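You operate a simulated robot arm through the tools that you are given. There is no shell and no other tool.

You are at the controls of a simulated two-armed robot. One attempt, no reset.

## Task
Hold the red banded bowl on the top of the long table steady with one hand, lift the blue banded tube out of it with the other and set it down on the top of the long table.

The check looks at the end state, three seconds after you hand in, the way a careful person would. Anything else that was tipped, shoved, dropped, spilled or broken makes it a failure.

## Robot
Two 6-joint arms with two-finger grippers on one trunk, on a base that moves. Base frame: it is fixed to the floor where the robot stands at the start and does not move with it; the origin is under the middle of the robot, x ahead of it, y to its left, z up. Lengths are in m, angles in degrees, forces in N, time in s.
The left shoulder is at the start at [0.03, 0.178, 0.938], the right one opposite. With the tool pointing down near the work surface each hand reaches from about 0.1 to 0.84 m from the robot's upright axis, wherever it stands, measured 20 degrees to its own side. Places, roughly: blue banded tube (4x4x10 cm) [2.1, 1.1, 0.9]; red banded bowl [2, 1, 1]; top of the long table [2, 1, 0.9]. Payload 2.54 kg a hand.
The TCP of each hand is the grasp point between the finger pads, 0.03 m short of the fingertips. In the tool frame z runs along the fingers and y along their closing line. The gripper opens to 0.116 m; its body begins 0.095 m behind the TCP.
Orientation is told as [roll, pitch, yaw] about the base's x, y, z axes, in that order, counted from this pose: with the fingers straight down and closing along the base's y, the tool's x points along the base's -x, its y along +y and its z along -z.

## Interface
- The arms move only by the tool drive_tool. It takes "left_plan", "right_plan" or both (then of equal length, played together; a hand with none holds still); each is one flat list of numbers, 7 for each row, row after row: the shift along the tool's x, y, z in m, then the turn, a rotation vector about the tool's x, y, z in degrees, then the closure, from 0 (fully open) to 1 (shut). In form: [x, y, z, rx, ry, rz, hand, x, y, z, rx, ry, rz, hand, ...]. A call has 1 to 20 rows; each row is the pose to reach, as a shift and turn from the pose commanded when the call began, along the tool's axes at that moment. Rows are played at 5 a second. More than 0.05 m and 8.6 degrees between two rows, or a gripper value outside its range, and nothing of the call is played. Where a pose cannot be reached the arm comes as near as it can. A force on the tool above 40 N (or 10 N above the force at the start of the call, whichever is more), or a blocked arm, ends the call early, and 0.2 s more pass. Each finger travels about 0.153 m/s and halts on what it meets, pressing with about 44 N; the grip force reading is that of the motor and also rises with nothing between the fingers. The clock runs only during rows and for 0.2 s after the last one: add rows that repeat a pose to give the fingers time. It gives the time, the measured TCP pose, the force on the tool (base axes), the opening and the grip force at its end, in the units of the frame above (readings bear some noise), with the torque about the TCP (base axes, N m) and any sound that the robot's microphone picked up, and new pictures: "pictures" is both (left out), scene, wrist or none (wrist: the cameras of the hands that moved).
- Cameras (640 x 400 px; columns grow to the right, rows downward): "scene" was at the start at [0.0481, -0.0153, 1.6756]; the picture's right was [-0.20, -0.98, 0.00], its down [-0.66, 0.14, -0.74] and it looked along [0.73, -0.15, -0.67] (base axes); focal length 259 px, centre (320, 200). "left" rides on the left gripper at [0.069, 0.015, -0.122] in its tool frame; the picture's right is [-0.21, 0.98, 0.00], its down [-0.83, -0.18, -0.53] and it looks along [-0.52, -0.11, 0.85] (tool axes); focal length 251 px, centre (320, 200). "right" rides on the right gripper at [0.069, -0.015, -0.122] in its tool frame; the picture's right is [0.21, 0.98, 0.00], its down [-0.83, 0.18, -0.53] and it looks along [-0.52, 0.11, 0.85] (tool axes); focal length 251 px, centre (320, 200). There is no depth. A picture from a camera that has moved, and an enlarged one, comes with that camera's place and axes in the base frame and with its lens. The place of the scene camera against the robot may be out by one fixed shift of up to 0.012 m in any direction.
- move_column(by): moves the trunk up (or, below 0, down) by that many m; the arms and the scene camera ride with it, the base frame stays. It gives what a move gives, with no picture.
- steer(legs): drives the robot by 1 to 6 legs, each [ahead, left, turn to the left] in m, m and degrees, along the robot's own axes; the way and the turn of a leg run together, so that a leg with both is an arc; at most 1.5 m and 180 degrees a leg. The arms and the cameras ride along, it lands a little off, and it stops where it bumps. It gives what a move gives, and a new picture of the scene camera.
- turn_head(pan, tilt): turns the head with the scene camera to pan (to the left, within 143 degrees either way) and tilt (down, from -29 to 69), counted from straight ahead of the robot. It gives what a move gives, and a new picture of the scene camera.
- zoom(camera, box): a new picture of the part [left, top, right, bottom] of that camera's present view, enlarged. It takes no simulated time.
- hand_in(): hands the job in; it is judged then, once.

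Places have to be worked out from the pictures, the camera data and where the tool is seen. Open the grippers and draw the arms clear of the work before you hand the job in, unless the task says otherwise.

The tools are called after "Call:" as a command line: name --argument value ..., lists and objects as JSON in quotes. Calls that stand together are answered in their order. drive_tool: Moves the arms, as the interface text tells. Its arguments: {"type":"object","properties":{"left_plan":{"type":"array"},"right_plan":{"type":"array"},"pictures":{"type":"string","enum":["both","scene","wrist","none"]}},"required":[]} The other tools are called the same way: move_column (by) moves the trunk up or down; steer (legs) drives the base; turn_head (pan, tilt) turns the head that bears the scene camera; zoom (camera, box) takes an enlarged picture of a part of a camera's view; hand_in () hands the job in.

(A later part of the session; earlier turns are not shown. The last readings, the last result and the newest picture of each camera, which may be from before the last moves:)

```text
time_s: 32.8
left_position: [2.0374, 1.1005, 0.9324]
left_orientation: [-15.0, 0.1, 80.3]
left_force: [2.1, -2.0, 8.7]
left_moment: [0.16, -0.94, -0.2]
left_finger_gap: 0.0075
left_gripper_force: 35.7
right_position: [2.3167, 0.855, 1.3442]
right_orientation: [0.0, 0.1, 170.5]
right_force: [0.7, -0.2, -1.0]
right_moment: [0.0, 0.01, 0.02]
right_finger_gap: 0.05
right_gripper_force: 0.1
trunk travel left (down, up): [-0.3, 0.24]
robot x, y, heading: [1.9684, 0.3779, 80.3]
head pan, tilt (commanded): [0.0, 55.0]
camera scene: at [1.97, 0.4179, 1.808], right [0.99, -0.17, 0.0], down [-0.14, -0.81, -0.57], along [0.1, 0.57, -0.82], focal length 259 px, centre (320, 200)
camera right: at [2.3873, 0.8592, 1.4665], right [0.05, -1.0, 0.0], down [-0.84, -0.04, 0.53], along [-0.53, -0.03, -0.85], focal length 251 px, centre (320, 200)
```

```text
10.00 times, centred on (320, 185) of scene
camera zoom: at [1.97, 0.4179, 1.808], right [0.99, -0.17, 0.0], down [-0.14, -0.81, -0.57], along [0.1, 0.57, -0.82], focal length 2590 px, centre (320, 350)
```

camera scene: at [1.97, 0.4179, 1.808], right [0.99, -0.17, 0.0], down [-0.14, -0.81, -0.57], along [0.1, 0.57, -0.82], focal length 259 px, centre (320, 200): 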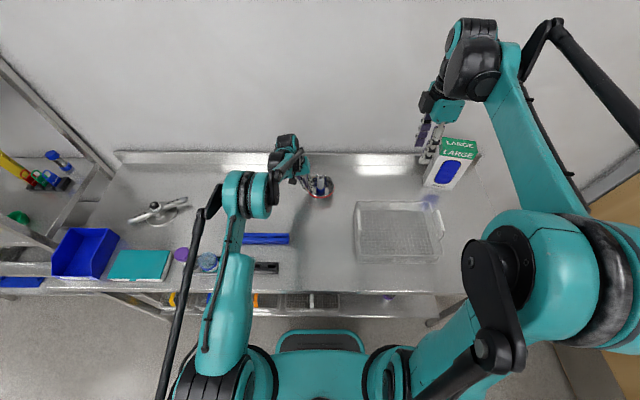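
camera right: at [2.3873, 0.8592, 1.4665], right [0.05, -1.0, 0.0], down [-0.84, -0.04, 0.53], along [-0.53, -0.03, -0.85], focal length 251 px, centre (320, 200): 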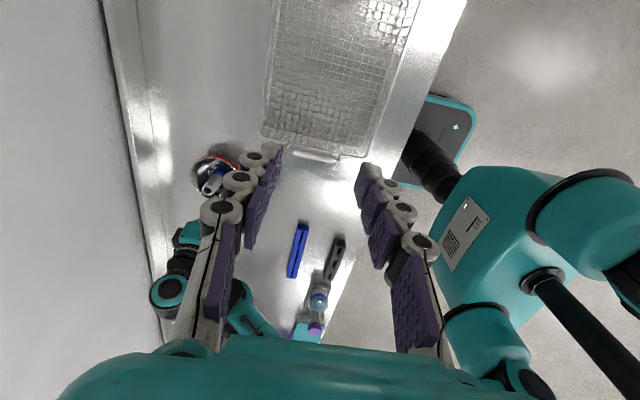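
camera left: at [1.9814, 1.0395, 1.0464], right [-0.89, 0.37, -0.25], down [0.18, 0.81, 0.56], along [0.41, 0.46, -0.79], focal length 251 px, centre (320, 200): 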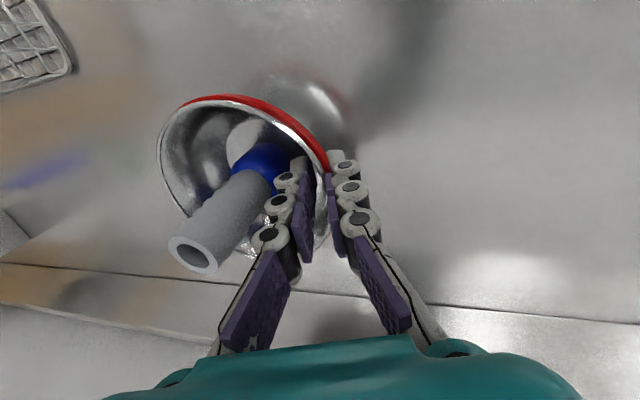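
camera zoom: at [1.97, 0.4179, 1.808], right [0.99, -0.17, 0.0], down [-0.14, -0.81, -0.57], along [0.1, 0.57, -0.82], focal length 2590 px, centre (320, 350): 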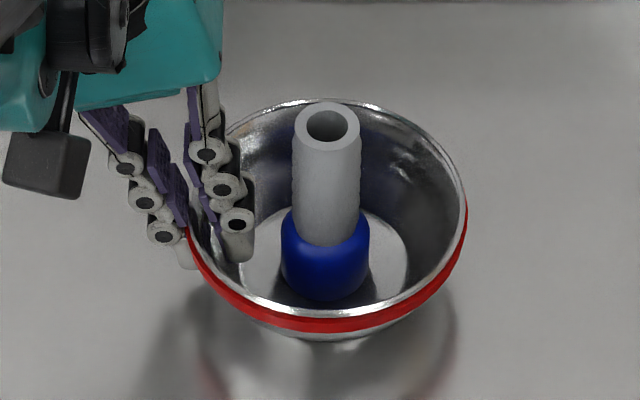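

From the right and left wrist views the tube axis is at about (2.097, 1.099) with its top at z≈0.974. I'll bring the right hand, tilted 25° to the right with a 5 cm gap, to a hover 12 cm back along its approach axis.

Call:
drive_tool --right_plan '[-0.0201, -0.0204, 0.0285, 0, -2.5, 0, 0.57, -0.0402, -0.0408, 0.057, 0, -5, 0, 0.57, -0.0604, -0.0613, 0.0856, 0, -7.5, 0, 0.57, -0.0805, -0.0817, 0.1141, 0, -10, 0, 0.57, -0.1006, -0.1021, 0.1426, 0, -12.5, 0, 0.57, -0.1207, -0.1225, 0.1711, 0, -15, 0, 0.57, -0.1408, -0.1429, 0.1996, 0, -17.5, 0, 0.57, -0.161, -0.1634, 0.2282, 0, -20, 0, 0.57, -0.1811, -0.1838, 0.2567, 0, -22.5, 0, 0.57, -0.2012, -0.2042, 0.2852, 0, -25, 0, 0.57, -0.2012, -0.2042, 0.2852, 0, -25, 0, 0.57]'

Call:
zoom --camera "scene" --box '[272, 140, 400, 220]'

Call:
zoom --camera "right" --box '[200, 60, 440, 210]'

```text
time_s: 35.2
left_position: [2.0387, 1.1015, 0.9312]
left_orientation: [-15.0, -0.2, 80.4]
left_force: [-2.0, -2.0, 11.1]
left_moment: [0.17, -0.84, -0.09]
left_finger_gap: 0.0073
left_gripper_force: 35.2
right_position: [2.1515, 1.0909, 1.0584]
right_orientation: [-0.1, -25.0, 170.4]
right_force: [-0.1, -0.3, -0.2]
right_moment: [0.01, -0.01, -0.01]
right_finger_gap: 0.05
right_gripper_force: 0.0
trunk travel left (down, up): [-0.3, 0.24]
robot x, y, heading: [1.9697, 0.376, 80.0]
head pan, tilt (commanded): [0.0, 55.0]
camera scene: at [1.9695, 0.4178, 1.808], right [0.99, -0.17, 0.0], down [-0.14, -0.81, -0.57], along [0.1, 0.57, -0.82], focal length 259 px, centre (320, 200)
camera right: at [2.2669, 1.0877, 1.14], right [0.03, -1.0, -0.09], down [-0.55, -0.09, 0.83], along [-0.84, 0.03, -0.55], focal length 251 px, centre (320, 200)
```

scene: 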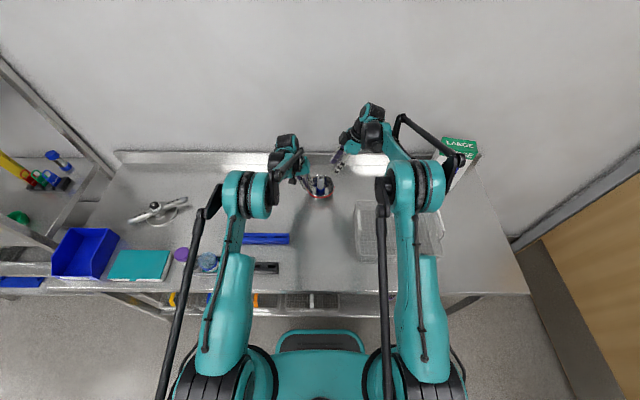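
right: 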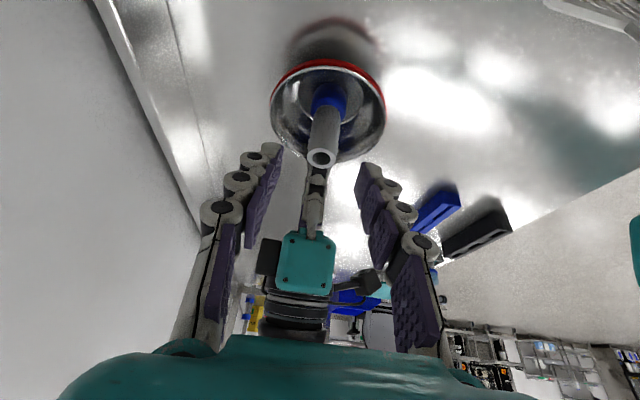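

```text
5.00 times, centred on (336, 180) of scene
camera zoom: at [1.9695, 0.4178, 1.808], right [0.99, -0.17, 0.0], down [-0.14, -0.81, -0.57], along [0.1, 0.57, -0.82], focal length 1295 px, centre (240, 300)
```

zoom: 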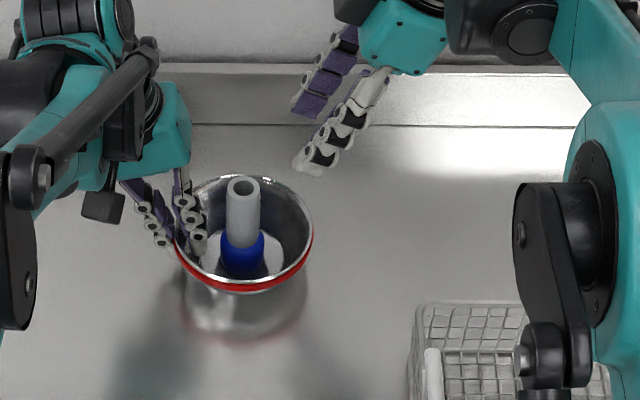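

```text
2.67 times, centred on (320, 135) of right
camera zoom: at [2.2669, 1.0877, 1.14], right [0.03, -1.0, -0.09], down [-0.55, -0.09, 0.83], along [-0.84, 0.03, -0.55], focal length 670 px, centre (320, 373)
```

zoom: 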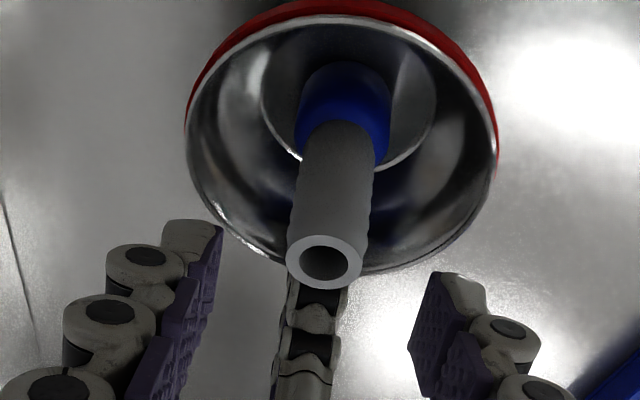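

The tube lies nearly on the approach axis (correction about 3.5 mm in y, 3 mm in x). I'll advance about 8.5 cm and check clearance again.

Call:
drive_tool --right_plan '[-0.001, 0.001, 0.021, 0, 0, 0, 0.57, -0.002, 0.002, 0.043, 0, 0, 0, 0.57, -0.0027, 0.003, 0.064, 0, 0, 0, 0.57, -0.0027, 0.0035, 0.085, 0, 0, 0, 0.57, -0.0027, 0.0035, 0.085, 0, 0, 0, 0.57]'

Call:
zoom --camera "scene" --box '[272, 150, 368, 210]'

Call:
zoom --camera "right" --box '[200, 60, 440, 210]'

```text
time_s: 36.4
left_position: [2.0371, 1.1014, 0.9313]
left_orientation: [-15.1, 0.0, 80.4]
left_force: [-0.9, -1.1, 11.2]
left_moment: [0.21, -0.87, -0.06]
left_finger_gap: 0.0075
left_gripper_force: 35.3
right_position: [2.1132, 1.0944, 0.9824]
right_orientation: [0.0, -24.9, 170.5]
right_force: [-0.3, 0.4, 0.1]
right_moment: [0.01, -0.01, 0.01]
right_finger_gap: 0.0498
right_gripper_force: 0.1
trunk travel left (down, up): [-0.3, 0.24]
robot x, y, heading: [1.9638, 0.3734, 80.4]
head pan, tilt (commanded): [0.0, 55.0]
camera scene: at [1.9694, 0.4179, 1.808], right [0.99, -0.17, 0.0], down [-0.14, -0.81, -0.57], along [0.1, 0.57, -0.82], focal length 259 px, centre (320, 200)
camera right: at [2.2285, 1.09, 1.065], right [0.03, -1.0, -0.09], down [-0.55, -0.09, 0.83], along [-0.84, 0.03, -0.55], focal length 251 px, centre (320, 200)
```

scene: 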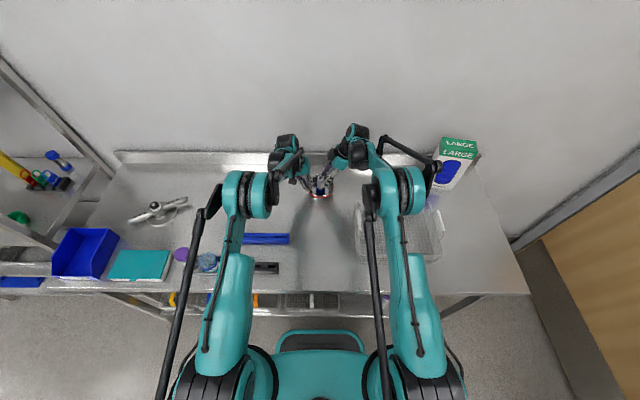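
right: 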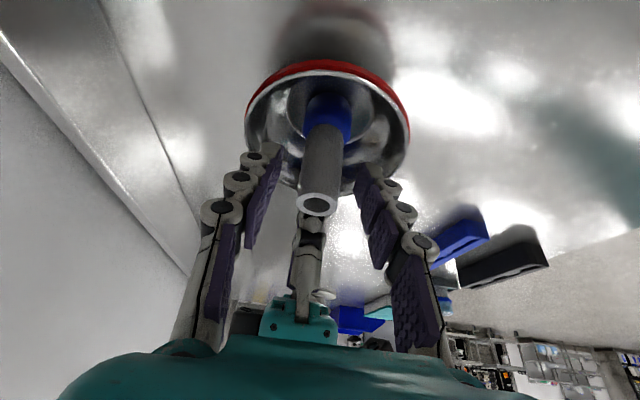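

```text
6.67 times, centred on (320, 180) of scene
camera zoom: at [1.9694, 0.4179, 1.808], right [0.99, -0.17, 0.0], down [-0.14, -0.81, -0.57], along [0.1, 0.57, -0.82], focal length 1727 px, centre (320, 333)
```

zoom: 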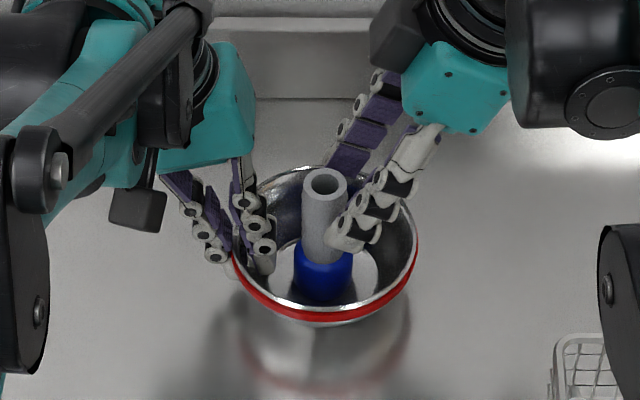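

```text
2.67 times, centred on (320, 135) of right
camera zoom: at [2.2285, 1.09, 1.065], right [0.03, -1.0, -0.09], down [-0.55, -0.09, 0.83], along [-0.84, 0.03, -0.55], focal length 670 px, centre (320, 373)
```

zoom: 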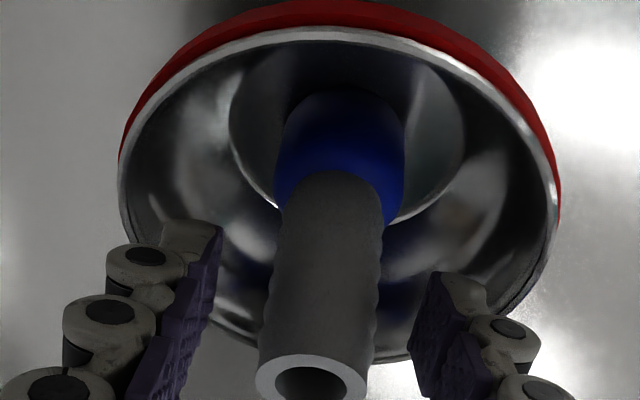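

Both fingers straddle the tube symmetrically and clear the left hand. I'll go in the remaining 3.7 cm.

Call:
drive_tool --right_plan '[-0.0007, 0.0005, 0.012, 0, 0, 0, 0.57, -0.0014, 0.001, 0.024, 0, 0, 0, 0.57, -0.002, 0.001, 0.036, 0, 0, 0, 0.57, -0.002, 0.001, 0.036, 0, 0, 0, 0.57]'

Call:
zoom --camera "scene" --box '[280, 155, 360, 205]'

Call:
zoom --camera "right" --box '[200, 100, 440, 250]'

```text
time_s: 37.4
left_position: [2.0378, 1.1013, 0.9317]
left_orientation: [-15.0, 0.0, 80.3]
left_force: [-0.2, -1.9, 10.9]
left_moment: [0.18, -0.87, -0.09]
left_finger_gap: 0.0072
left_gripper_force: 35.1
right_position: [2.0964, 1.0959, 0.9519]
right_orientation: [0.0, -25.0, 170.4]
right_force: [0.2, -0.1, 0.2]
right_moment: [0.0, -0.03, 0.0]
right_finger_gap: 0.0499
right_gripper_force: 0.1
trunk travel left (down, up): [-0.3, 0.24]
robot x, y, heading: [1.9707, 0.3782, 80.7]
head pan, tilt (commanded): [0.0, 55.0]
camera scene: at [1.9695, 0.418, 1.808], right [0.99, -0.17, 0.0], down [-0.14, -0.81, -0.57], along [0.1, 0.57, -0.82], focal length 259 px, centre (320, 200)
camera right: at [2.2117, 1.092, 1.0336], right [0.03, -1.0, -0.09], down [-0.55, -0.09, 0.83], along [-0.84, 0.03, -0.55], focal length 251 px, centre (320, 200)
```

scene: 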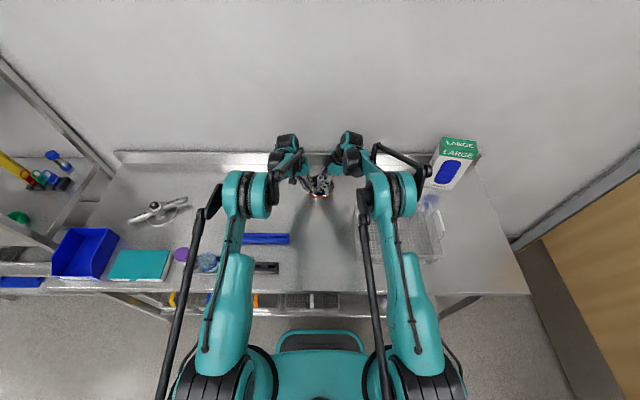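
right: 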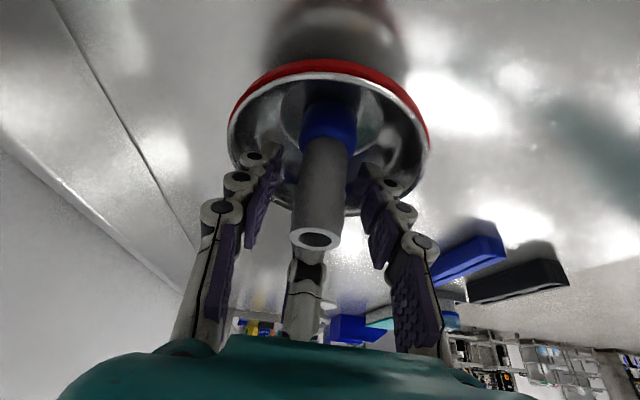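

```text
8.00 times, centred on (320, 180) of scene
camera zoom: at [1.9695, 0.418, 1.808], right [0.99, -0.17, 0.0], down [-0.14, -0.81, -0.57], along [0.1, 0.57, -0.82], focal length 2072 px, centre (320, 360)
```

zoom: 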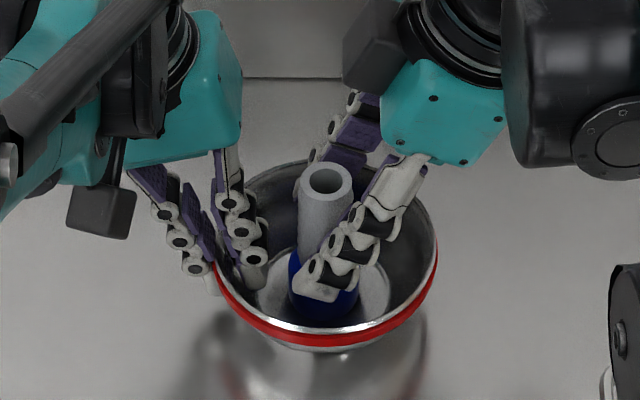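

```text
2.67 times, centred on (320, 175) of right
camera zoom: at [2.2117, 1.092, 1.0336], right [0.03, -1.0, -0.09], down [-0.55, -0.09, 0.83], along [-0.84, 0.03, -0.55], focal length 670 px, centre (320, 267)
```

zoom: 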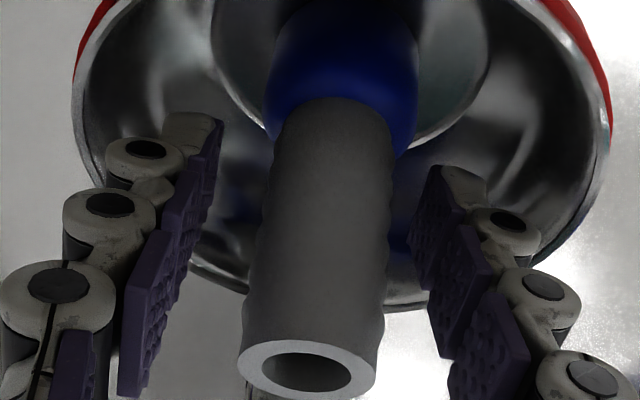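

The tube sits centred between the right pads. I'll close the right hand on the tube.

Call:
drive_tool --right_plan '[0, 0, 0, 0, 0, 0, 0.64, 0, 0, 0, 0, 0, 0, 0.7, 0, 0, 0, 0, 0, 0, 0.75, 0, 0, 0, 0, 0, 0, 0.8, 0, 0, 0, 0, 0, 0, 0.9, 0, 0, 0, 0, 0, 0, 1.0, 0, 0, 0, 0, 0, 0, 1.0]'

Call:
zoom --camera "scene" --box '[280, 155, 360, 205]'

Call:
zoom --camera "right" --box '[200, 100, 440, 250]'

```text
time_s: 39.0
left_position: [2.0397, 1.1006, 0.9318]
left_orientation: [-15.1, 0.0, 80.3]
left_force: [-0.1, -2.1, 10.6]
left_moment: [0.08, -0.86, -0.1]
left_finger_gap: 0.0073
left_gripper_force: 35.5
right_position: [2.0971, 1.0955, 0.9514]
right_orientation: [0.0, -25.0, 170.4]
right_force: [0.2, -0.3, -0.6]
right_moment: [0.02, 0.02, -0.01]
right_finger_gap: 0.0272
right_gripper_force: 44.1
trunk travel left (down, up): [-0.3, 0.24]
robot x, y, heading: [1.9658, 0.3756, 80.6]
head pan, tilt (commanded): [0.0, 55.0]
camera scene: at [1.9695, 0.4181, 1.808], right [0.99, -0.17, 0.0], down [-0.14, -0.81, -0.57], along [0.1, 0.57, -0.82], focal length 259 px, centre (320, 200)
camera right: at [2.2117, 1.092, 1.0337], right [0.03, -1.0, -0.09], down [-0.55, -0.09, 0.83], along [-0.84, 0.03, -0.55], focal length 251 px, centre (320, 200)
```

scene: 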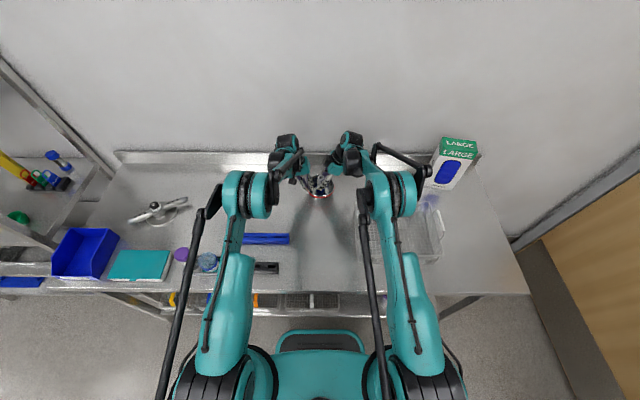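
right: 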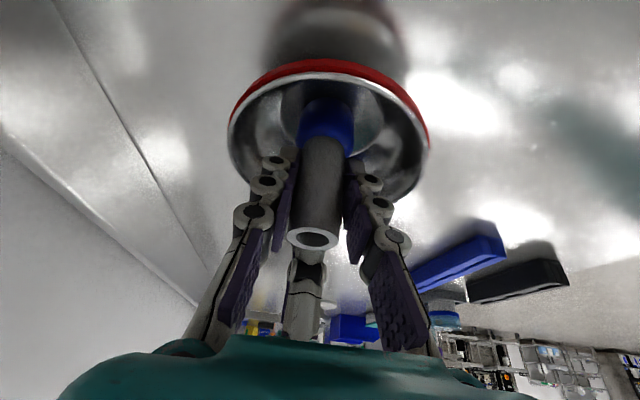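

```text
8.00 times, centred on (320, 180) of scene
camera zoom: at [1.9695, 0.4181, 1.808], right [0.99, -0.17, 0.0], down [-0.14, -0.81, -0.57], along [0.1, 0.57, -0.82], focal length 2072 px, centre (320, 360)
```

zoom: 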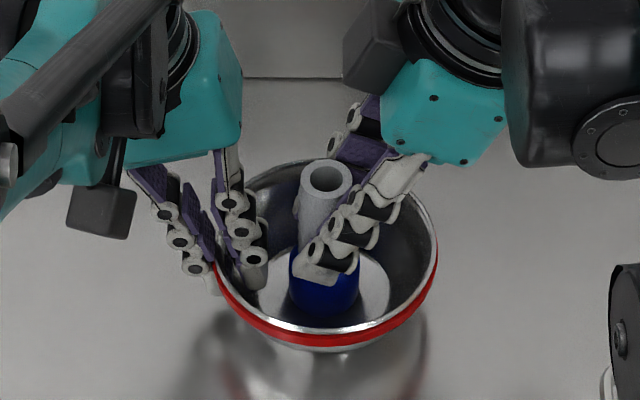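

```text
2.67 times, centred on (320, 175) of right
camera zoom: at [2.2117, 1.092, 1.0337], right [0.03, -1.0, -0.09], down [-0.55, -0.09, 0.83], along [-0.84, 0.03, -0.55], focal length 670 px, centre (320, 267)
```

zoom: 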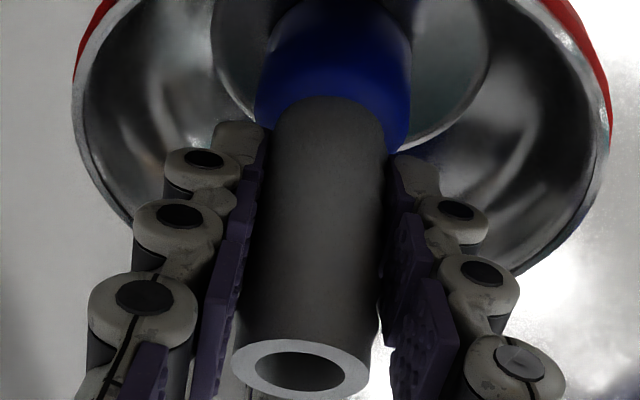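

Both grips are firm (tube gap 27 mm at 44 N). I'll lift the tube straight up by 13 cm, starting slowly, while the left hand holds the bowl.

Call:
drive_tool --right_plan '[-0.0021, 0, -0.0045, 0, 0, 0, 1.0, -0.0051, 0, -0.0109, 0, 0, 0, 1.0, -0.0085, 0, -0.0181, 0, 0, 0, 1.0, -0.0127, 0, -0.0272, 0, 0, 0, 1.0, -0.019, 0, -0.0408, 0, 0, 0, 1.0, -0.0254, 0, -0.0544, 0, 0, 0, 1.0, -0.0338, 0, -0.0725, 0, 0, 0, 1.0, -0.0423, 0, -0.0906, 0, 0, 0, 1.0, -0.0507, 0, -0.1088, 0, 0, 0, 1.0, -0.0549, 0, -0.1178, 0, 0, 0, 1.0, -0.0549, 0, -0.1178, 0, 0, 0, 1.0]'

Call:
zoom --camera "scene" --box '[272, 130, 384, 200]'

```text
time_s: 41.4
left_position: [2.0383, 1.1007, 0.9318]
left_orientation: [-15.0, -0.1, 80.3]
left_force: [0.4, -2.1, 10.3]
left_moment: [0.13, -0.83, -0.1]
left_finger_gap: 0.0073
left_gripper_force: 35.4
right_position: [2.097, 1.096, 1.0812]
right_orientation: [-0.1, -25.0, 170.4]
right_force: [-0.7, 0.1, -0.1]
right_moment: [-0.03, 0.01, 0.01]
right_finger_gap: 0.0273
right_gripper_force: 44.0
trunk travel left (down, up): [-0.3, 0.24]
robot x, y, heading: [1.964, 0.3756, 80.2]
head pan, tilt (commanded): [0.0, 55.0]
camera scene: at [1.9695, 0.4181, 1.808], right [0.99, -0.17, 0.0], down [-0.14, -0.81, -0.57], along [0.1, 0.57, -0.82], focal length 259 px, centre (320, 200)
camera right: at [2.2123, 1.092, 1.1639], right [0.03, -1.0, -0.09], down [-0.55, -0.09, 0.83], along [-0.84, 0.03, -0.55], focal length 251 px, centre (320, 200)
```

scene: 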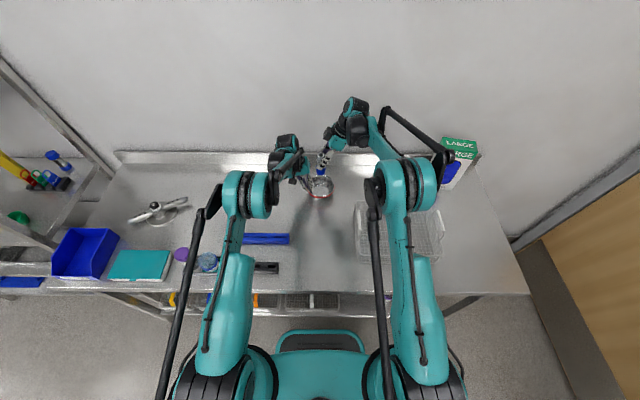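
right: 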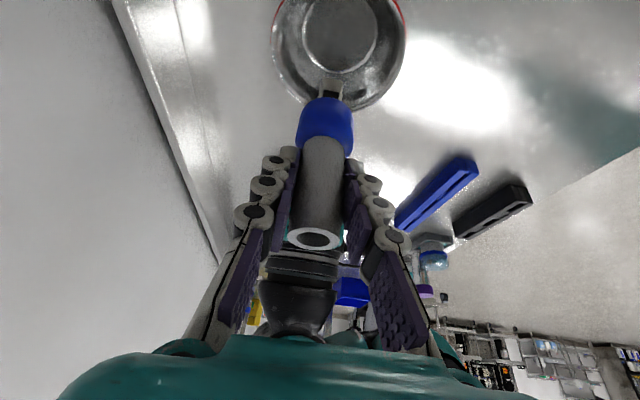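

```text
5.71 times, centred on (328, 165) of scene
camera zoom: at [1.9695, 0.4181, 1.808], right [0.99, -0.17, 0.0], down [-0.14, -0.81, -0.57], along [0.1, 0.57, -0.82], focal length 1480 px, centre (274, 400)
```

zoom: 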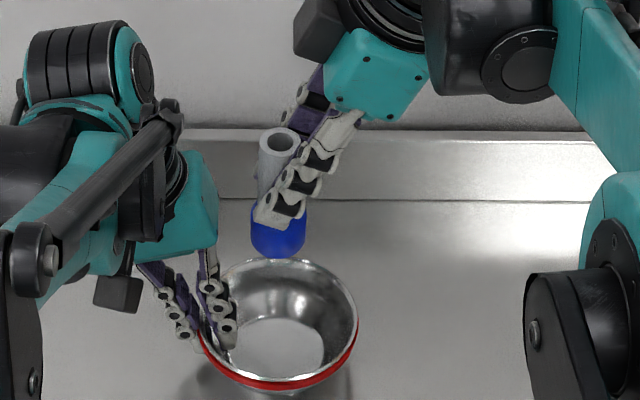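

The tube is clear of the bowl, which stayed put. I'll carry it 17 cm toward the front of the table (free area between the blocks and the basket), staying at this height.

Call:
drive_tool --right_plan '[0, 0.02, 0, 0, 0, 0, 1.0, 0, 0.05, 0, 0, 0, 0, 1.0, 0, 0.08, 0, 0, 0, 0, 1.0, 0, 0.11, 0, 0, 0, 0, 1.0, 0, 0.14, 0, 0, 0, 0, 1.0, 0, 0.16, 0, 0, 0, 0, 1.0, 0, 0.17, 0, 0, 0, 0, 1.0, 0, 0.17, 0, 0, 0, 0, 1.0]'

Call:
zoom --camera "scene" --box '[240, 150, 432, 270]'

```text
time_s: 43.2
left_position: [2.0385, 1.1011, 0.9307]
left_orientation: [-15.0, 0.0, 80.3]
left_force: [0.9, -1.7, 10.9]
left_moment: [0.11, -0.89, -0.06]
left_finger_gap: 0.0072
left_gripper_force: 35.6
right_position: [2.0681, 0.9273, 1.0805]
right_orientation: [0.0, -25.0, 170.3]
right_force: [-0.8, 0.7, 0.4]
right_moment: [0.01, -0.04, 0.01]
right_finger_gap: 0.0269
right_gripper_force: 43.7
trunk travel left (down, up): [-0.3, 0.24]
robot x, y, heading: [1.9668, 0.3743, 80.4]
head pan, tilt (commanded): [0.0, 55.0]
camera scene: at [1.9695, 0.4182, 1.808], right [0.99, -0.17, 0.0], down [-0.14, -0.81, -0.57], along [0.1, 0.57, -0.82], focal length 259 px, centre (320, 200)
camera right: at [2.1836, 0.9238, 1.1628], right [0.03, -1.0, -0.09], down [-0.55, -0.09, 0.83], along [-0.84, 0.03, -0.55], focal length 251 px, centre (320, 200)
```

scene: 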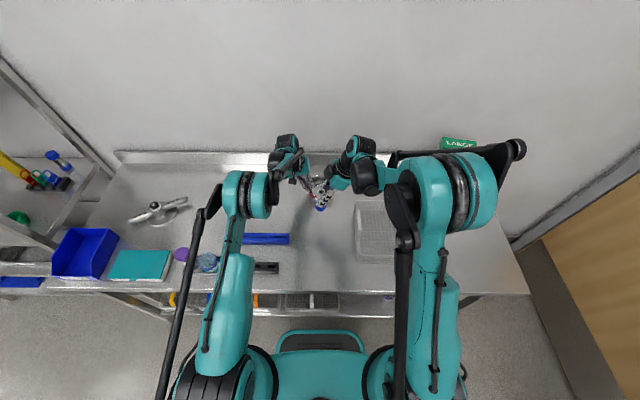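
right: 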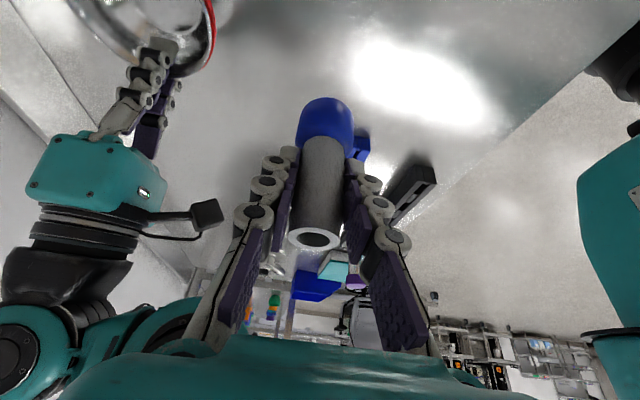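

```text
3.33 times, centred on (336, 210) of scene
camera zoom: at [1.9695, 0.4182, 1.808], right [0.99, -0.17, 0.0], down [-0.14, -0.81, -0.57], along [0.1, 0.57, -0.82], focal length 863 px, centre (267, 167)
```

zoom: 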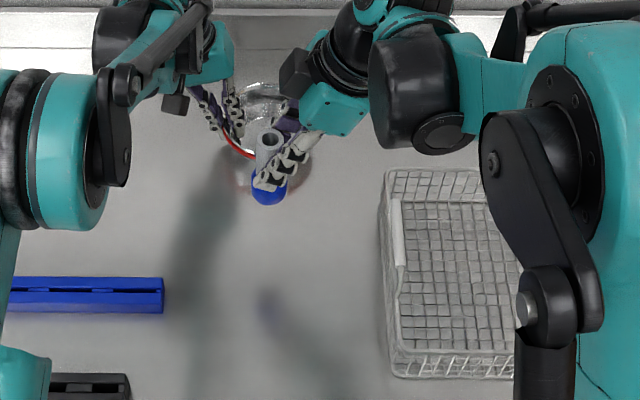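

The tube hangs above a clear patch of table between the blue block and the basket. I'll lower it to roughly 1 cm above the expected contact height.

Call:
drive_tool --right_plan '[0.0085, 0, 0.0181, 0, 0, 0, 1.0, 0.0169, 0, 0.0363, 0, 0, 0, 1.0, 0.0254, 0, 0.0544, 0, 0, 0, 1.0, 0.0338, 0, 0.0725, 0, 0, 0, 1.0, 0.0423, 0, 0.0906, 0, 0, 0, 1.0, 0.0486, 0, 0.1042, 0, 0, 0, 1.0, 0.0507, 0, 0.1088, 0, 0, 0, 1.0, 0.0507, 0, 0.1088, 0, 0, 0, 1.0]'

Call:
zoom --camera "scene" --box '[272, 160, 400, 240]'

```text
time_s: 45.0
left_position: [2.0377, 1.1012, 0.9314]
left_orientation: [-15.0, 0.0, 80.3]
left_force: [0.8, -1.0, 9.4]
left_moment: [0.03, -0.84, -0.16]
left_finger_gap: 0.0072
left_gripper_force: 34.8
right_position: [2.0687, 0.928, 0.9618]
right_orientation: [0.0, -25.0, 170.4]
right_force: [-0.9, 0.4, 0.0]
right_moment: [0.03, -0.04, 0.01]
right_finger_gap: 0.0272
right_gripper_force: 44.1
trunk travel left (down, up): [-0.3, 0.24]
robot x, y, heading: [1.9679, 0.3798, 80.5]
head pan, tilt (commanded): [0.0, 55.0]
camera scene: at [1.9695, 0.4181, 1.808], right [0.99, -0.17, 0.0], down [-0.14, -0.81, -0.57], along [0.1, 0.57, -0.82], focal length 259 px, centre (320, 200)
camera right: at [2.1833, 0.9248, 1.0435], right [0.03, -1.0, -0.09], down [-0.55, -0.09, 0.83], along [-0.84, 0.03, -0.55], focal length 251 px, centre (320, 200)
```

scene: 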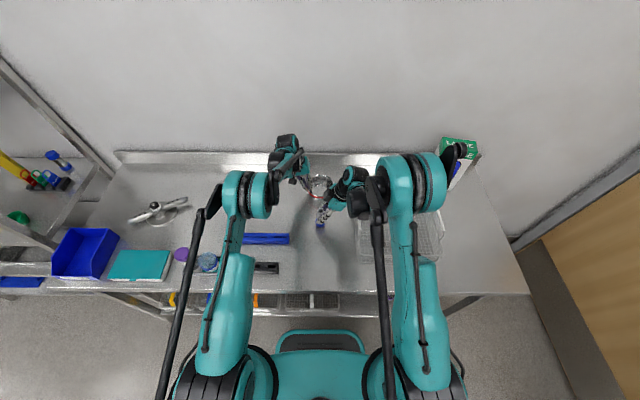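
right: 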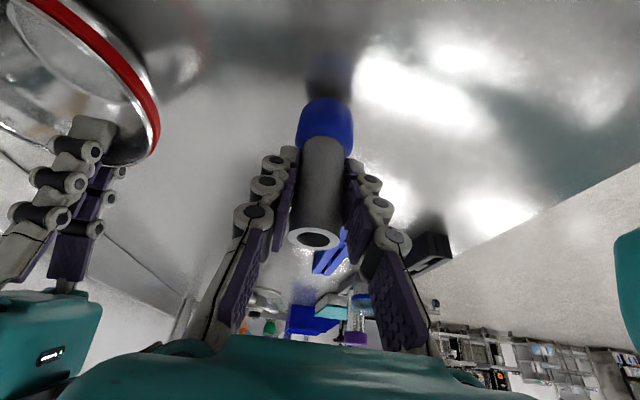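

```text
5.00 times, centred on (336, 200) of scene
camera zoom: at [1.9695, 0.4181, 1.808], right [0.99, -0.17, 0.0], down [-0.14, -0.81, -0.57], along [0.1, 0.57, -0.82], focal length 1295 px, centre (240, 200)
```

zoom: 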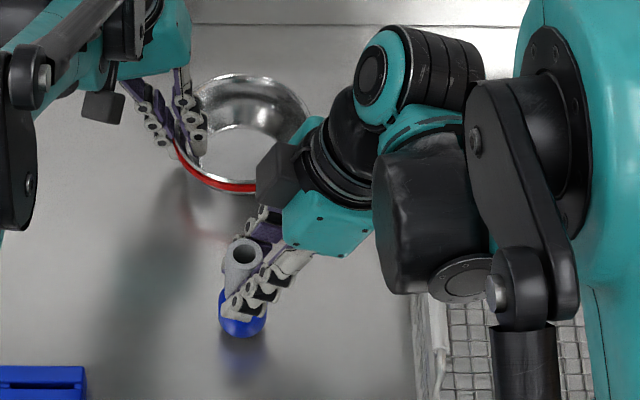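

The tube's reflection is visible just below it. I'll zoom in to judge the remaining gap to the table.

Call:
zoom --camera "scene" --box '[300, 200, 348, 230]'

Call:
zoom --camera "right" --box '[260, 40, 388, 120]'

```text
13.33 times, centred on (324, 215) of scene
camera zoom: at [1.9695, 0.4181, 1.808], right [0.99, -0.17, 0.0], down [-0.14, -0.81, -0.57], along [0.1, 0.57, -0.82], focal length 3454 px, centre (267, 0)
```

zoom: 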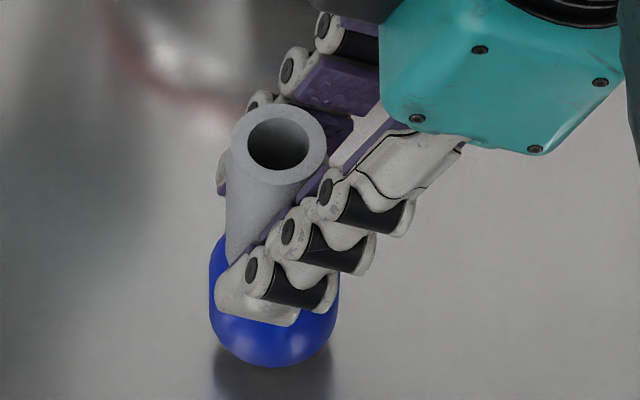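

```text
5.00 times, centred on (324, 80) of right
camera zoom: at [2.1833, 0.9248, 1.0435], right [0.03, -1.0, -0.09], down [-0.55, -0.09, 0.83], along [-0.84, 0.03, -0.55], focal length 1257 px, centre (300, 800)
```

zoom: 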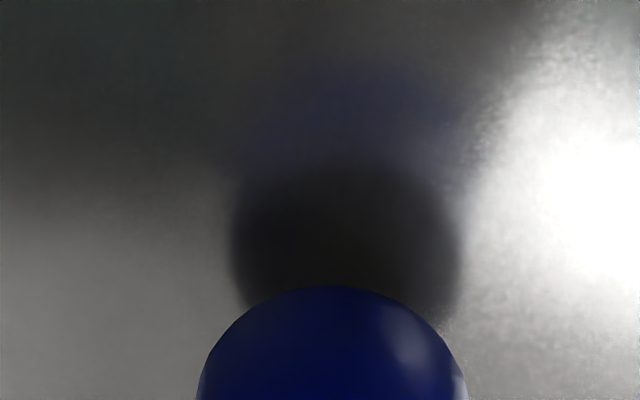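

The tube bottom is still about 1–2 cm above the table. I'll lower in small steps, watching the force.

Call:
drive_tool --right_plan '[0.0013, 0, 0.0027, 0, 0, 0, 1.0, 0.0025, 0, 0.0054, 0, 0, 0, 1.0, 0.0038, 0, 0.0082, 0, 0, 0, 1.0, 0.0042, 0, 0.0091, 0, 0, 0, 1.0, 0.0042, 0, 0.0091, 0, 0, 0, 1.0]' --pictures "none"

Call:
zoom --camera "right" --box '[260, 40, 388, 120]'

```text
time_s: 46.2
left_position: [2.0384, 1.1006, 0.9322]
left_orientation: [-15.0, 0.0, 80.3]
left_force: [0.6, -1.0, 9.2]
left_moment: [0.09, -0.86, -0.11]
left_finger_gap: 0.0071
left_gripper_force: 35.4
right_position: [2.0688, 0.9287, 0.9505]
right_orientation: [-0.1, -25.0, 170.4]
right_force: [-0.3, 0.2, -0.6]
right_moment: [0.0, 0.02, 0.02]
right_finger_gap: 0.0269
right_gripper_force: 43.9
trunk travel left (down, up): [-0.3, 0.24]
robot x, y, heading: [1.9682, 0.3752, 80.4]
head pan, tilt (commanded): [0.0, 55.0]
```

```text
5.00 times, centred on (324, 80) of right
camera zoom: at [2.1836, 0.9247, 1.0331], right [0.03, -1.0, -0.09], down [-0.55, -0.09, 0.83], along [-0.84, 0.03, -0.55], focal length 1257 px, centre (300, 800)
```

zoom: 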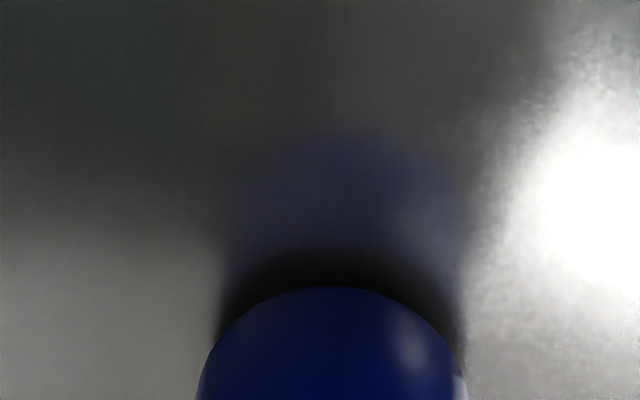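

About 4–5 mm remains, judging from how the reflection closes. Lower another 4 mm.

Call:
drive_tool --right_plan '[0.0005, 0, 0.0011, 0, 0, 0, 1.0, 0.0011, 0, 0.0023, 0, 0, 0, 1.0, 0.0017, 0, 0.0036, 0, 0, 0, 1.0, 0.0017, 0, 0.0036, 0, 0, 0, 1.0]' --pictures "none"

Call:
zoom --camera "right" --box '[260, 40, 388, 120]'

```text
time_s: 47.2
left_position: [2.0376, 1.0999, 0.9307]
left_orientation: [-15.0, 0.0, 80.4]
left_force: [0.9, -1.3, 9.7]
left_moment: [0.06, -0.82, -0.08]
left_finger_gap: 0.0074
left_gripper_force: 35.1
right_position: [2.0681, 0.9278, 0.947]
right_orientation: [0.0, -25.0, 170.4]
right_force: [0.5, -0.1, -0.4]
right_moment: [0.02, -0.02, 0.02]
right_finger_gap: 0.0275
right_gripper_force: 43.9
trunk travel left (down, up): [-0.3, 0.24]
robot x, y, heading: [1.9644, 0.3779, 80.3]
head pan, tilt (commanded): [0.0, 55.0]
```

```text
5.00 times, centred on (324, 80) of right
camera zoom: at [2.1834, 0.9247, 1.029], right [0.03, -1.0, -0.09], down [-0.55, -0.09, 0.83], along [-0.84, 0.03, -0.55], focal length 1257 px, centre (300, 800)
```

zoom: 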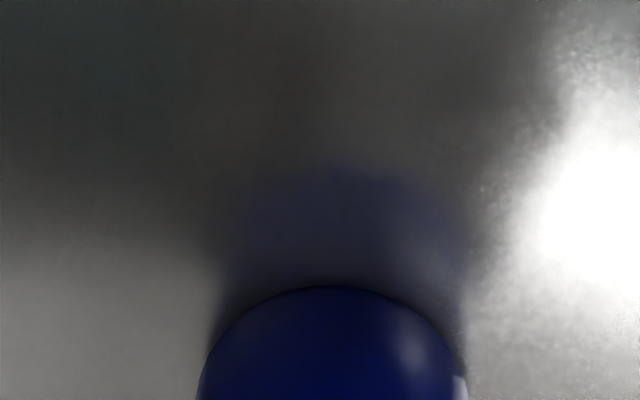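

The tube foot is practically at the table now. I'll lower 1.5 mm more to confirm contact by force.

Call:
drive_tool --right_plan '[0.0002, 0, 0.0005, 0, 0, 0, 1.0, 0.0004, 0, 0.0009, 0, 0, 0, 1.0, 0.0007, 0, 0.0015, 0, 0, 0, 1.0, 0.0007, 0, 0.0015, 0, 0, 0, 1.0]' --pictures "none"

Call:
zoom --camera "right" --box '[260, 40, 388, 120]'

```text
time_s: 48.2
left_position: [2.0383, 1.1, 0.9322]
left_orientation: [-14.9, -0.1, 80.4]
left_force: [1.4, 1.7, 6.3]
left_moment: [0.09, -0.72, 0.18]
left_finger_gap: 0.007
left_gripper_force: 35.6
right_position: [2.069, 0.9274, 0.947]
right_orientation: [-0.2, -25.1, 170.3]
right_force: [2.5, 7.1, 35.6]
right_moment: [0.2, -0.39, 0.01]
right_finger_gap: 0.0272
right_gripper_force: 43.7
trunk travel left (down, up): [-0.3, 0.24]
robot x, y, heading: [1.9625, 0.3725, 80.4]
head pan, tilt (commanded): [0.0, 55.0]
```

```text
5.00 times, centred on (324, 80) of right
camera zoom: at [2.1834, 0.9241, 1.0286], right [0.03, -1.0, -0.09], down [-0.55, -0.09, 0.83], along [-0.84, 0.03, -0.55], focal length 1257 px, centre (300, 800)
```

zoom: 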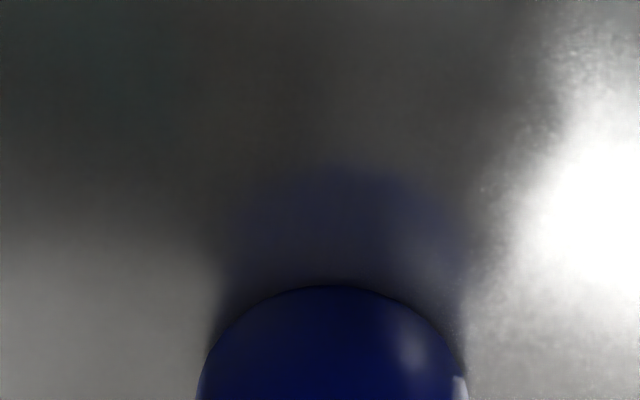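

Contact is confirmed (36 N upward). I'll relax the pressure by backing off about 1.3 mm before opening.

Call:
drive_tool --right_plan '[-0.0003, 0, -0.0006, 0, 0, 0, 1.0, -0.0005, 0, -0.0011, 0, 0, 0, 1.0, -0.0005, 0, -0.0011, 0, 0, 0, 1.0]' --pictures "none"

```text
time_s: 49.0
left_position: [2.0384, 1.1005, 0.932]
left_orientation: [-15.0, -0.2, 80.4]
left_force: [2.5, -1.7, 10.8]
left_moment: [-0.08, -1.07, -0.17]
left_finger_gap: 0.0071
left_gripper_force: 34.9
right_position: [2.0684, 0.9282, 0.9457]
right_orientation: [-0.1, -25.0, 170.3]
right_force: [-3.6, 10.2, 21.2]
right_moment: [0.47, 0.01, 0.07]
right_finger_gap: 0.0269
right_gripper_force: 44.5
trunk travel left (down, up): [-0.3, 0.24]
robot x, y, heading: [1.9673, 0.3819, 80.2]
head pan, tilt (commanded): [0.0, 55.0]
```

Still 21 N of pressure; I'll back off another 0.8 mm.

Call:
drive_tool --right_plan '[-0.0002, 0, -0.0004, 0, 0, 0, 1.0, -0.00034, 0, -0.00073, 0, 0, 0, 1.0, -0.00034, 0, -0.00073, 0, 0, 0, 1.0]' --pictures "wrist"

Call:
zoom --camera "scene" --box '[300, 200, 348, 230]'

```text
time_s: 49.8
left_position: [2.0382, 1.1001, 0.9313]
left_orientation: [-15.0, 0.0, 80.4]
left_force: [-1.9, -2.7, 9.6]
left_moment: [-0.08, -0.83, -0.26]
left_finger_gap: 0.0074
left_gripper_force: 35.5
right_position: [2.0685, 0.9279, 0.9473]
right_orientation: [0.0, -24.9, 170.3]
right_force: [-0.5, 0.5, -0.7]
right_moment: [0.02, 0.01, 0.0]
right_finger_gap: 0.0271
right_gripper_force: 43.9
trunk travel left (down, up): [-0.3, 0.24]
robot x, y, heading: [1.9688, 0.3756, 80.3]
head pan, tilt (commanded): [0.0, 55.0]
camera right: at [2.1835, 0.924, 1.0292], right [0.03, -1.0, -0.09], down [-0.55, -0.09, 0.83], along [-0.84, 0.03, -0.55], focal length 251 px, centre (320, 200)
```

right: 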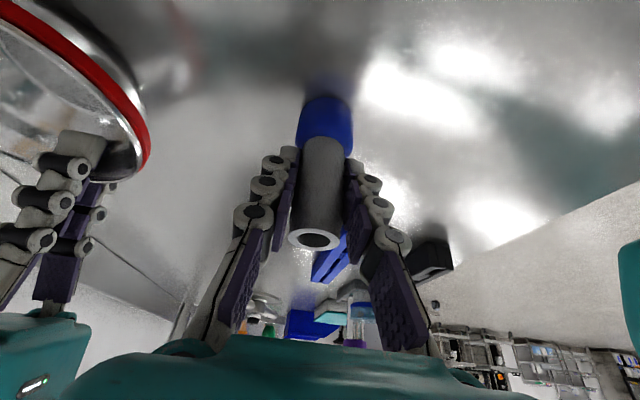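

```text
13.33 times, centred on (324, 215) of scene
camera zoom: at [1.9691, 0.4176, 1.8079], right [0.99, -0.17, 0.0], down [-0.14, -0.81, -0.57], along [0.1, 0.57, -0.82], focal length 3454 px, centre (267, 0)
```

zoom: 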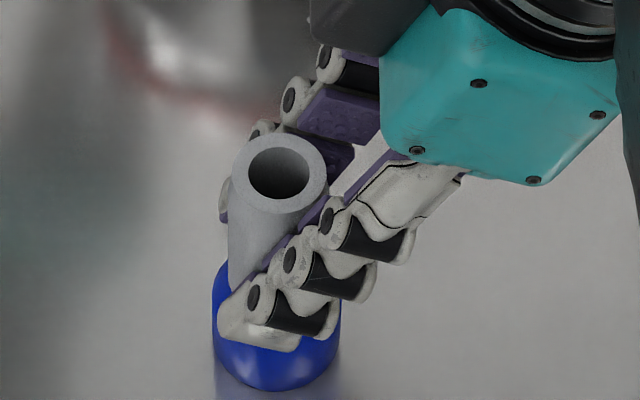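

Pressure is zero with the tube practically resting on the table (<1 mm). I'll open the right hand gradually.

Call:
drive_tool --right_plan '[0, 0, 0, 0, 0, 0, 0.76, 0, 0, 0, 0, 0, 0, 0.73, 0, 0, 0, 0, 0, 0, 0.69, 0, 0, 0, 0, 0, 0, 0.64, 0, 0, 0, 0, 0, 0, 0.57, 0, 0, 0, 0, 0, 0, 0.5, 0, 0, 0, 0, 0, 0, 0.5]'

Call:
zoom --camera "scene" --box '[280, 170, 376, 230]'

```text
time_s: 51.4
left_position: [2.0372, 1.1002, 0.931]
left_orientation: [-15.0, 0.0, 80.4]
left_force: [-2.2, -2.0, 10.0]
left_moment: [-0.05, -0.79, -0.19]
left_finger_gap: 0.0073
left_gripper_force: 34.9
right_position: [2.0686, 0.9283, 0.9479]
right_orientation: [0.0, -25.1, 170.4]
right_force: [0.2, 0.2, -0.1]
right_moment: [0.03, -0.02, -0.01]
right_finger_gap: 0.0581
right_gripper_force: 0.0
trunk travel left (down, up): [-0.3, 0.24]
robot x, y, heading: [1.9662, 0.3773, 80.6]
head pan, tilt (commanded): [0.0, 55.0]
camera scene: at [1.9691, 0.418, 1.808], right [0.99, -0.17, 0.0], down [-0.14, -0.81, -0.57], along [0.1, 0.57, -0.82], focal length 259 px, centre (320, 200)
camera right: at [2.1833, 0.9245, 1.0295], right [0.03, -1.0, -0.09], down [-0.55, -0.09, 0.83], along [-0.84, 0.03, -0.55], focal length 251 px, centre (320, 200)
```

scene: 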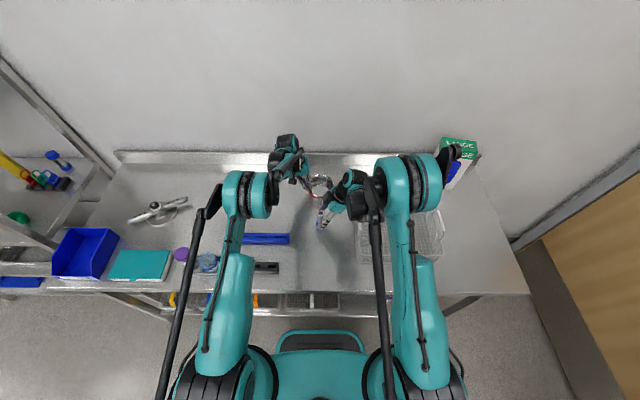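
right: 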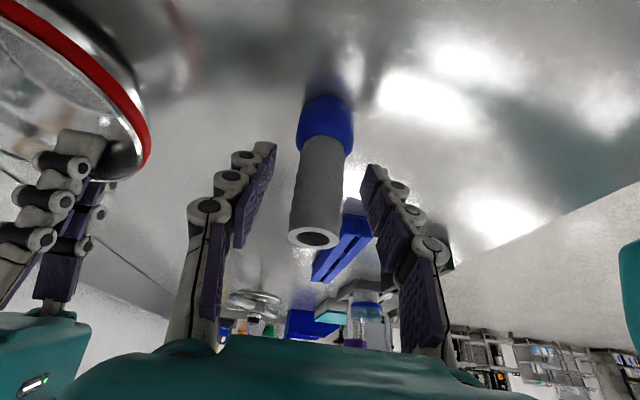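

```text
6.67 times, centred on (328, 200) of scene
camera zoom: at [1.9691, 0.418, 1.808], right [0.99, -0.17, 0.0], down [-0.14, -0.81, -0.57], along [0.1, 0.57, -0.82], focal length 1727 px, centre (267, 200)
```

zoom: 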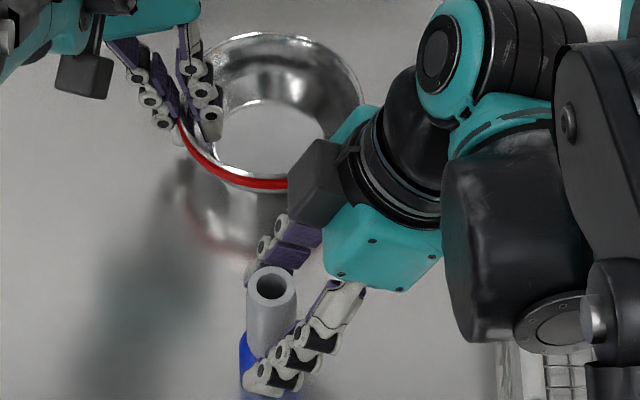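

The tube stands upright on the table on its own. I'll withdraw the right hand back along its approach axis.

Call:
drive_tool --right_plan '[0, 0, -0.015, 0, 0, 0, 0.5, 0, 0, -0.035, 0, 0, 0, 0.5, 0, 0, -0.06, 0, 0, 0, 0.5, 0, 0, -0.09, 0, 0, 0, 0.5, 0, 0, -0.12, 0, 0, 0, 0.5, 0, 0, -0.15, 0, 0, 0, 0.5, 0, 0, -0.18, 0, 0, 0, 0.5, 0, 0, -0.18, 0, 0, 0, 0.5]'

Call:
zoom --camera "scene" --box '[256, 160, 384, 240]'

```text
time_s: 53.2
left_position: [2.0391, 1.1001, 0.9312]
left_orientation: [-15.1, 0.0, 80.3]
left_force: [-0.9, -0.8, 9.9]
left_moment: [0.04, -0.86, -0.03]
left_finger_gap: 0.0071
left_gripper_force: 35.5
right_position: [2.1422, 0.9163, 1.11]
right_orientation: [-0.1, -25.0, 170.3]
right_force: [0.5, 0.0, -0.7]
right_moment: [0.02, 0.02, -0.01]
right_finger_gap: 0.0582
right_gripper_force: 0.0
trunk travel left (down, up): [-0.3, 0.24]
robot x, y, heading: [1.9665, 0.3779, 80.2]
head pan, tilt (commanded): [0.0, 55.0]
camera scene: at [1.9691, 0.4182, 1.808], right [0.99, -0.17, 0.0], down [-0.14, -0.81, -0.57], along [0.1, 0.57, -0.82], focal length 259 px, centre (320, 200)
camera right: at [2.2576, 0.9119, 1.1924], right [0.03, -1.0, -0.09], down [-0.55, -0.09, 0.83], along [-0.84, 0.03, -0.55], focal length 251 px, centre (320, 200)
```

scene: 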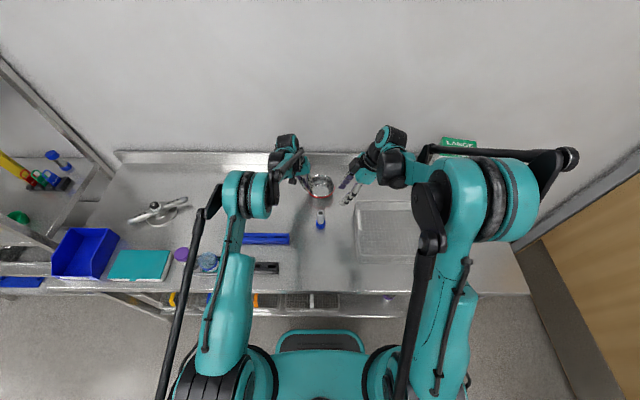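
right: 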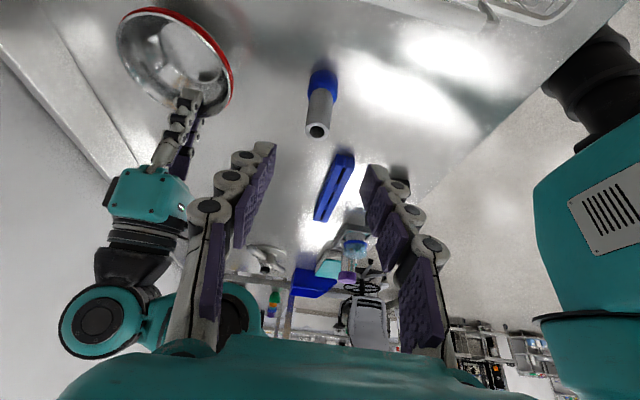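

```text
5.00 times, centred on (320, 200) of scene
camera zoom: at [1.9691, 0.4182, 1.808], right [0.99, -0.17, 0.0], down [-0.14, -0.81, -0.57], along [0.1, 0.57, -0.82], focal length 1295 px, centre (320, 200)
```

zoom: 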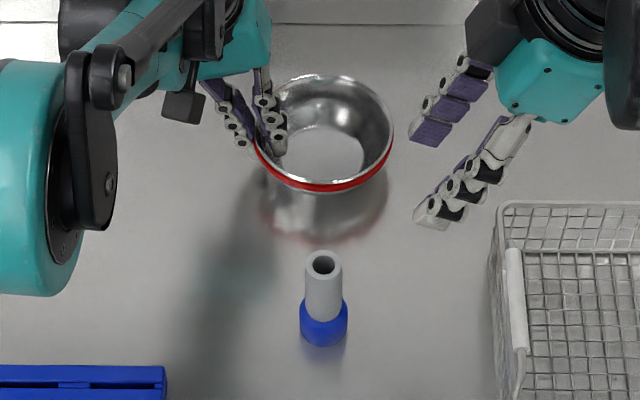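

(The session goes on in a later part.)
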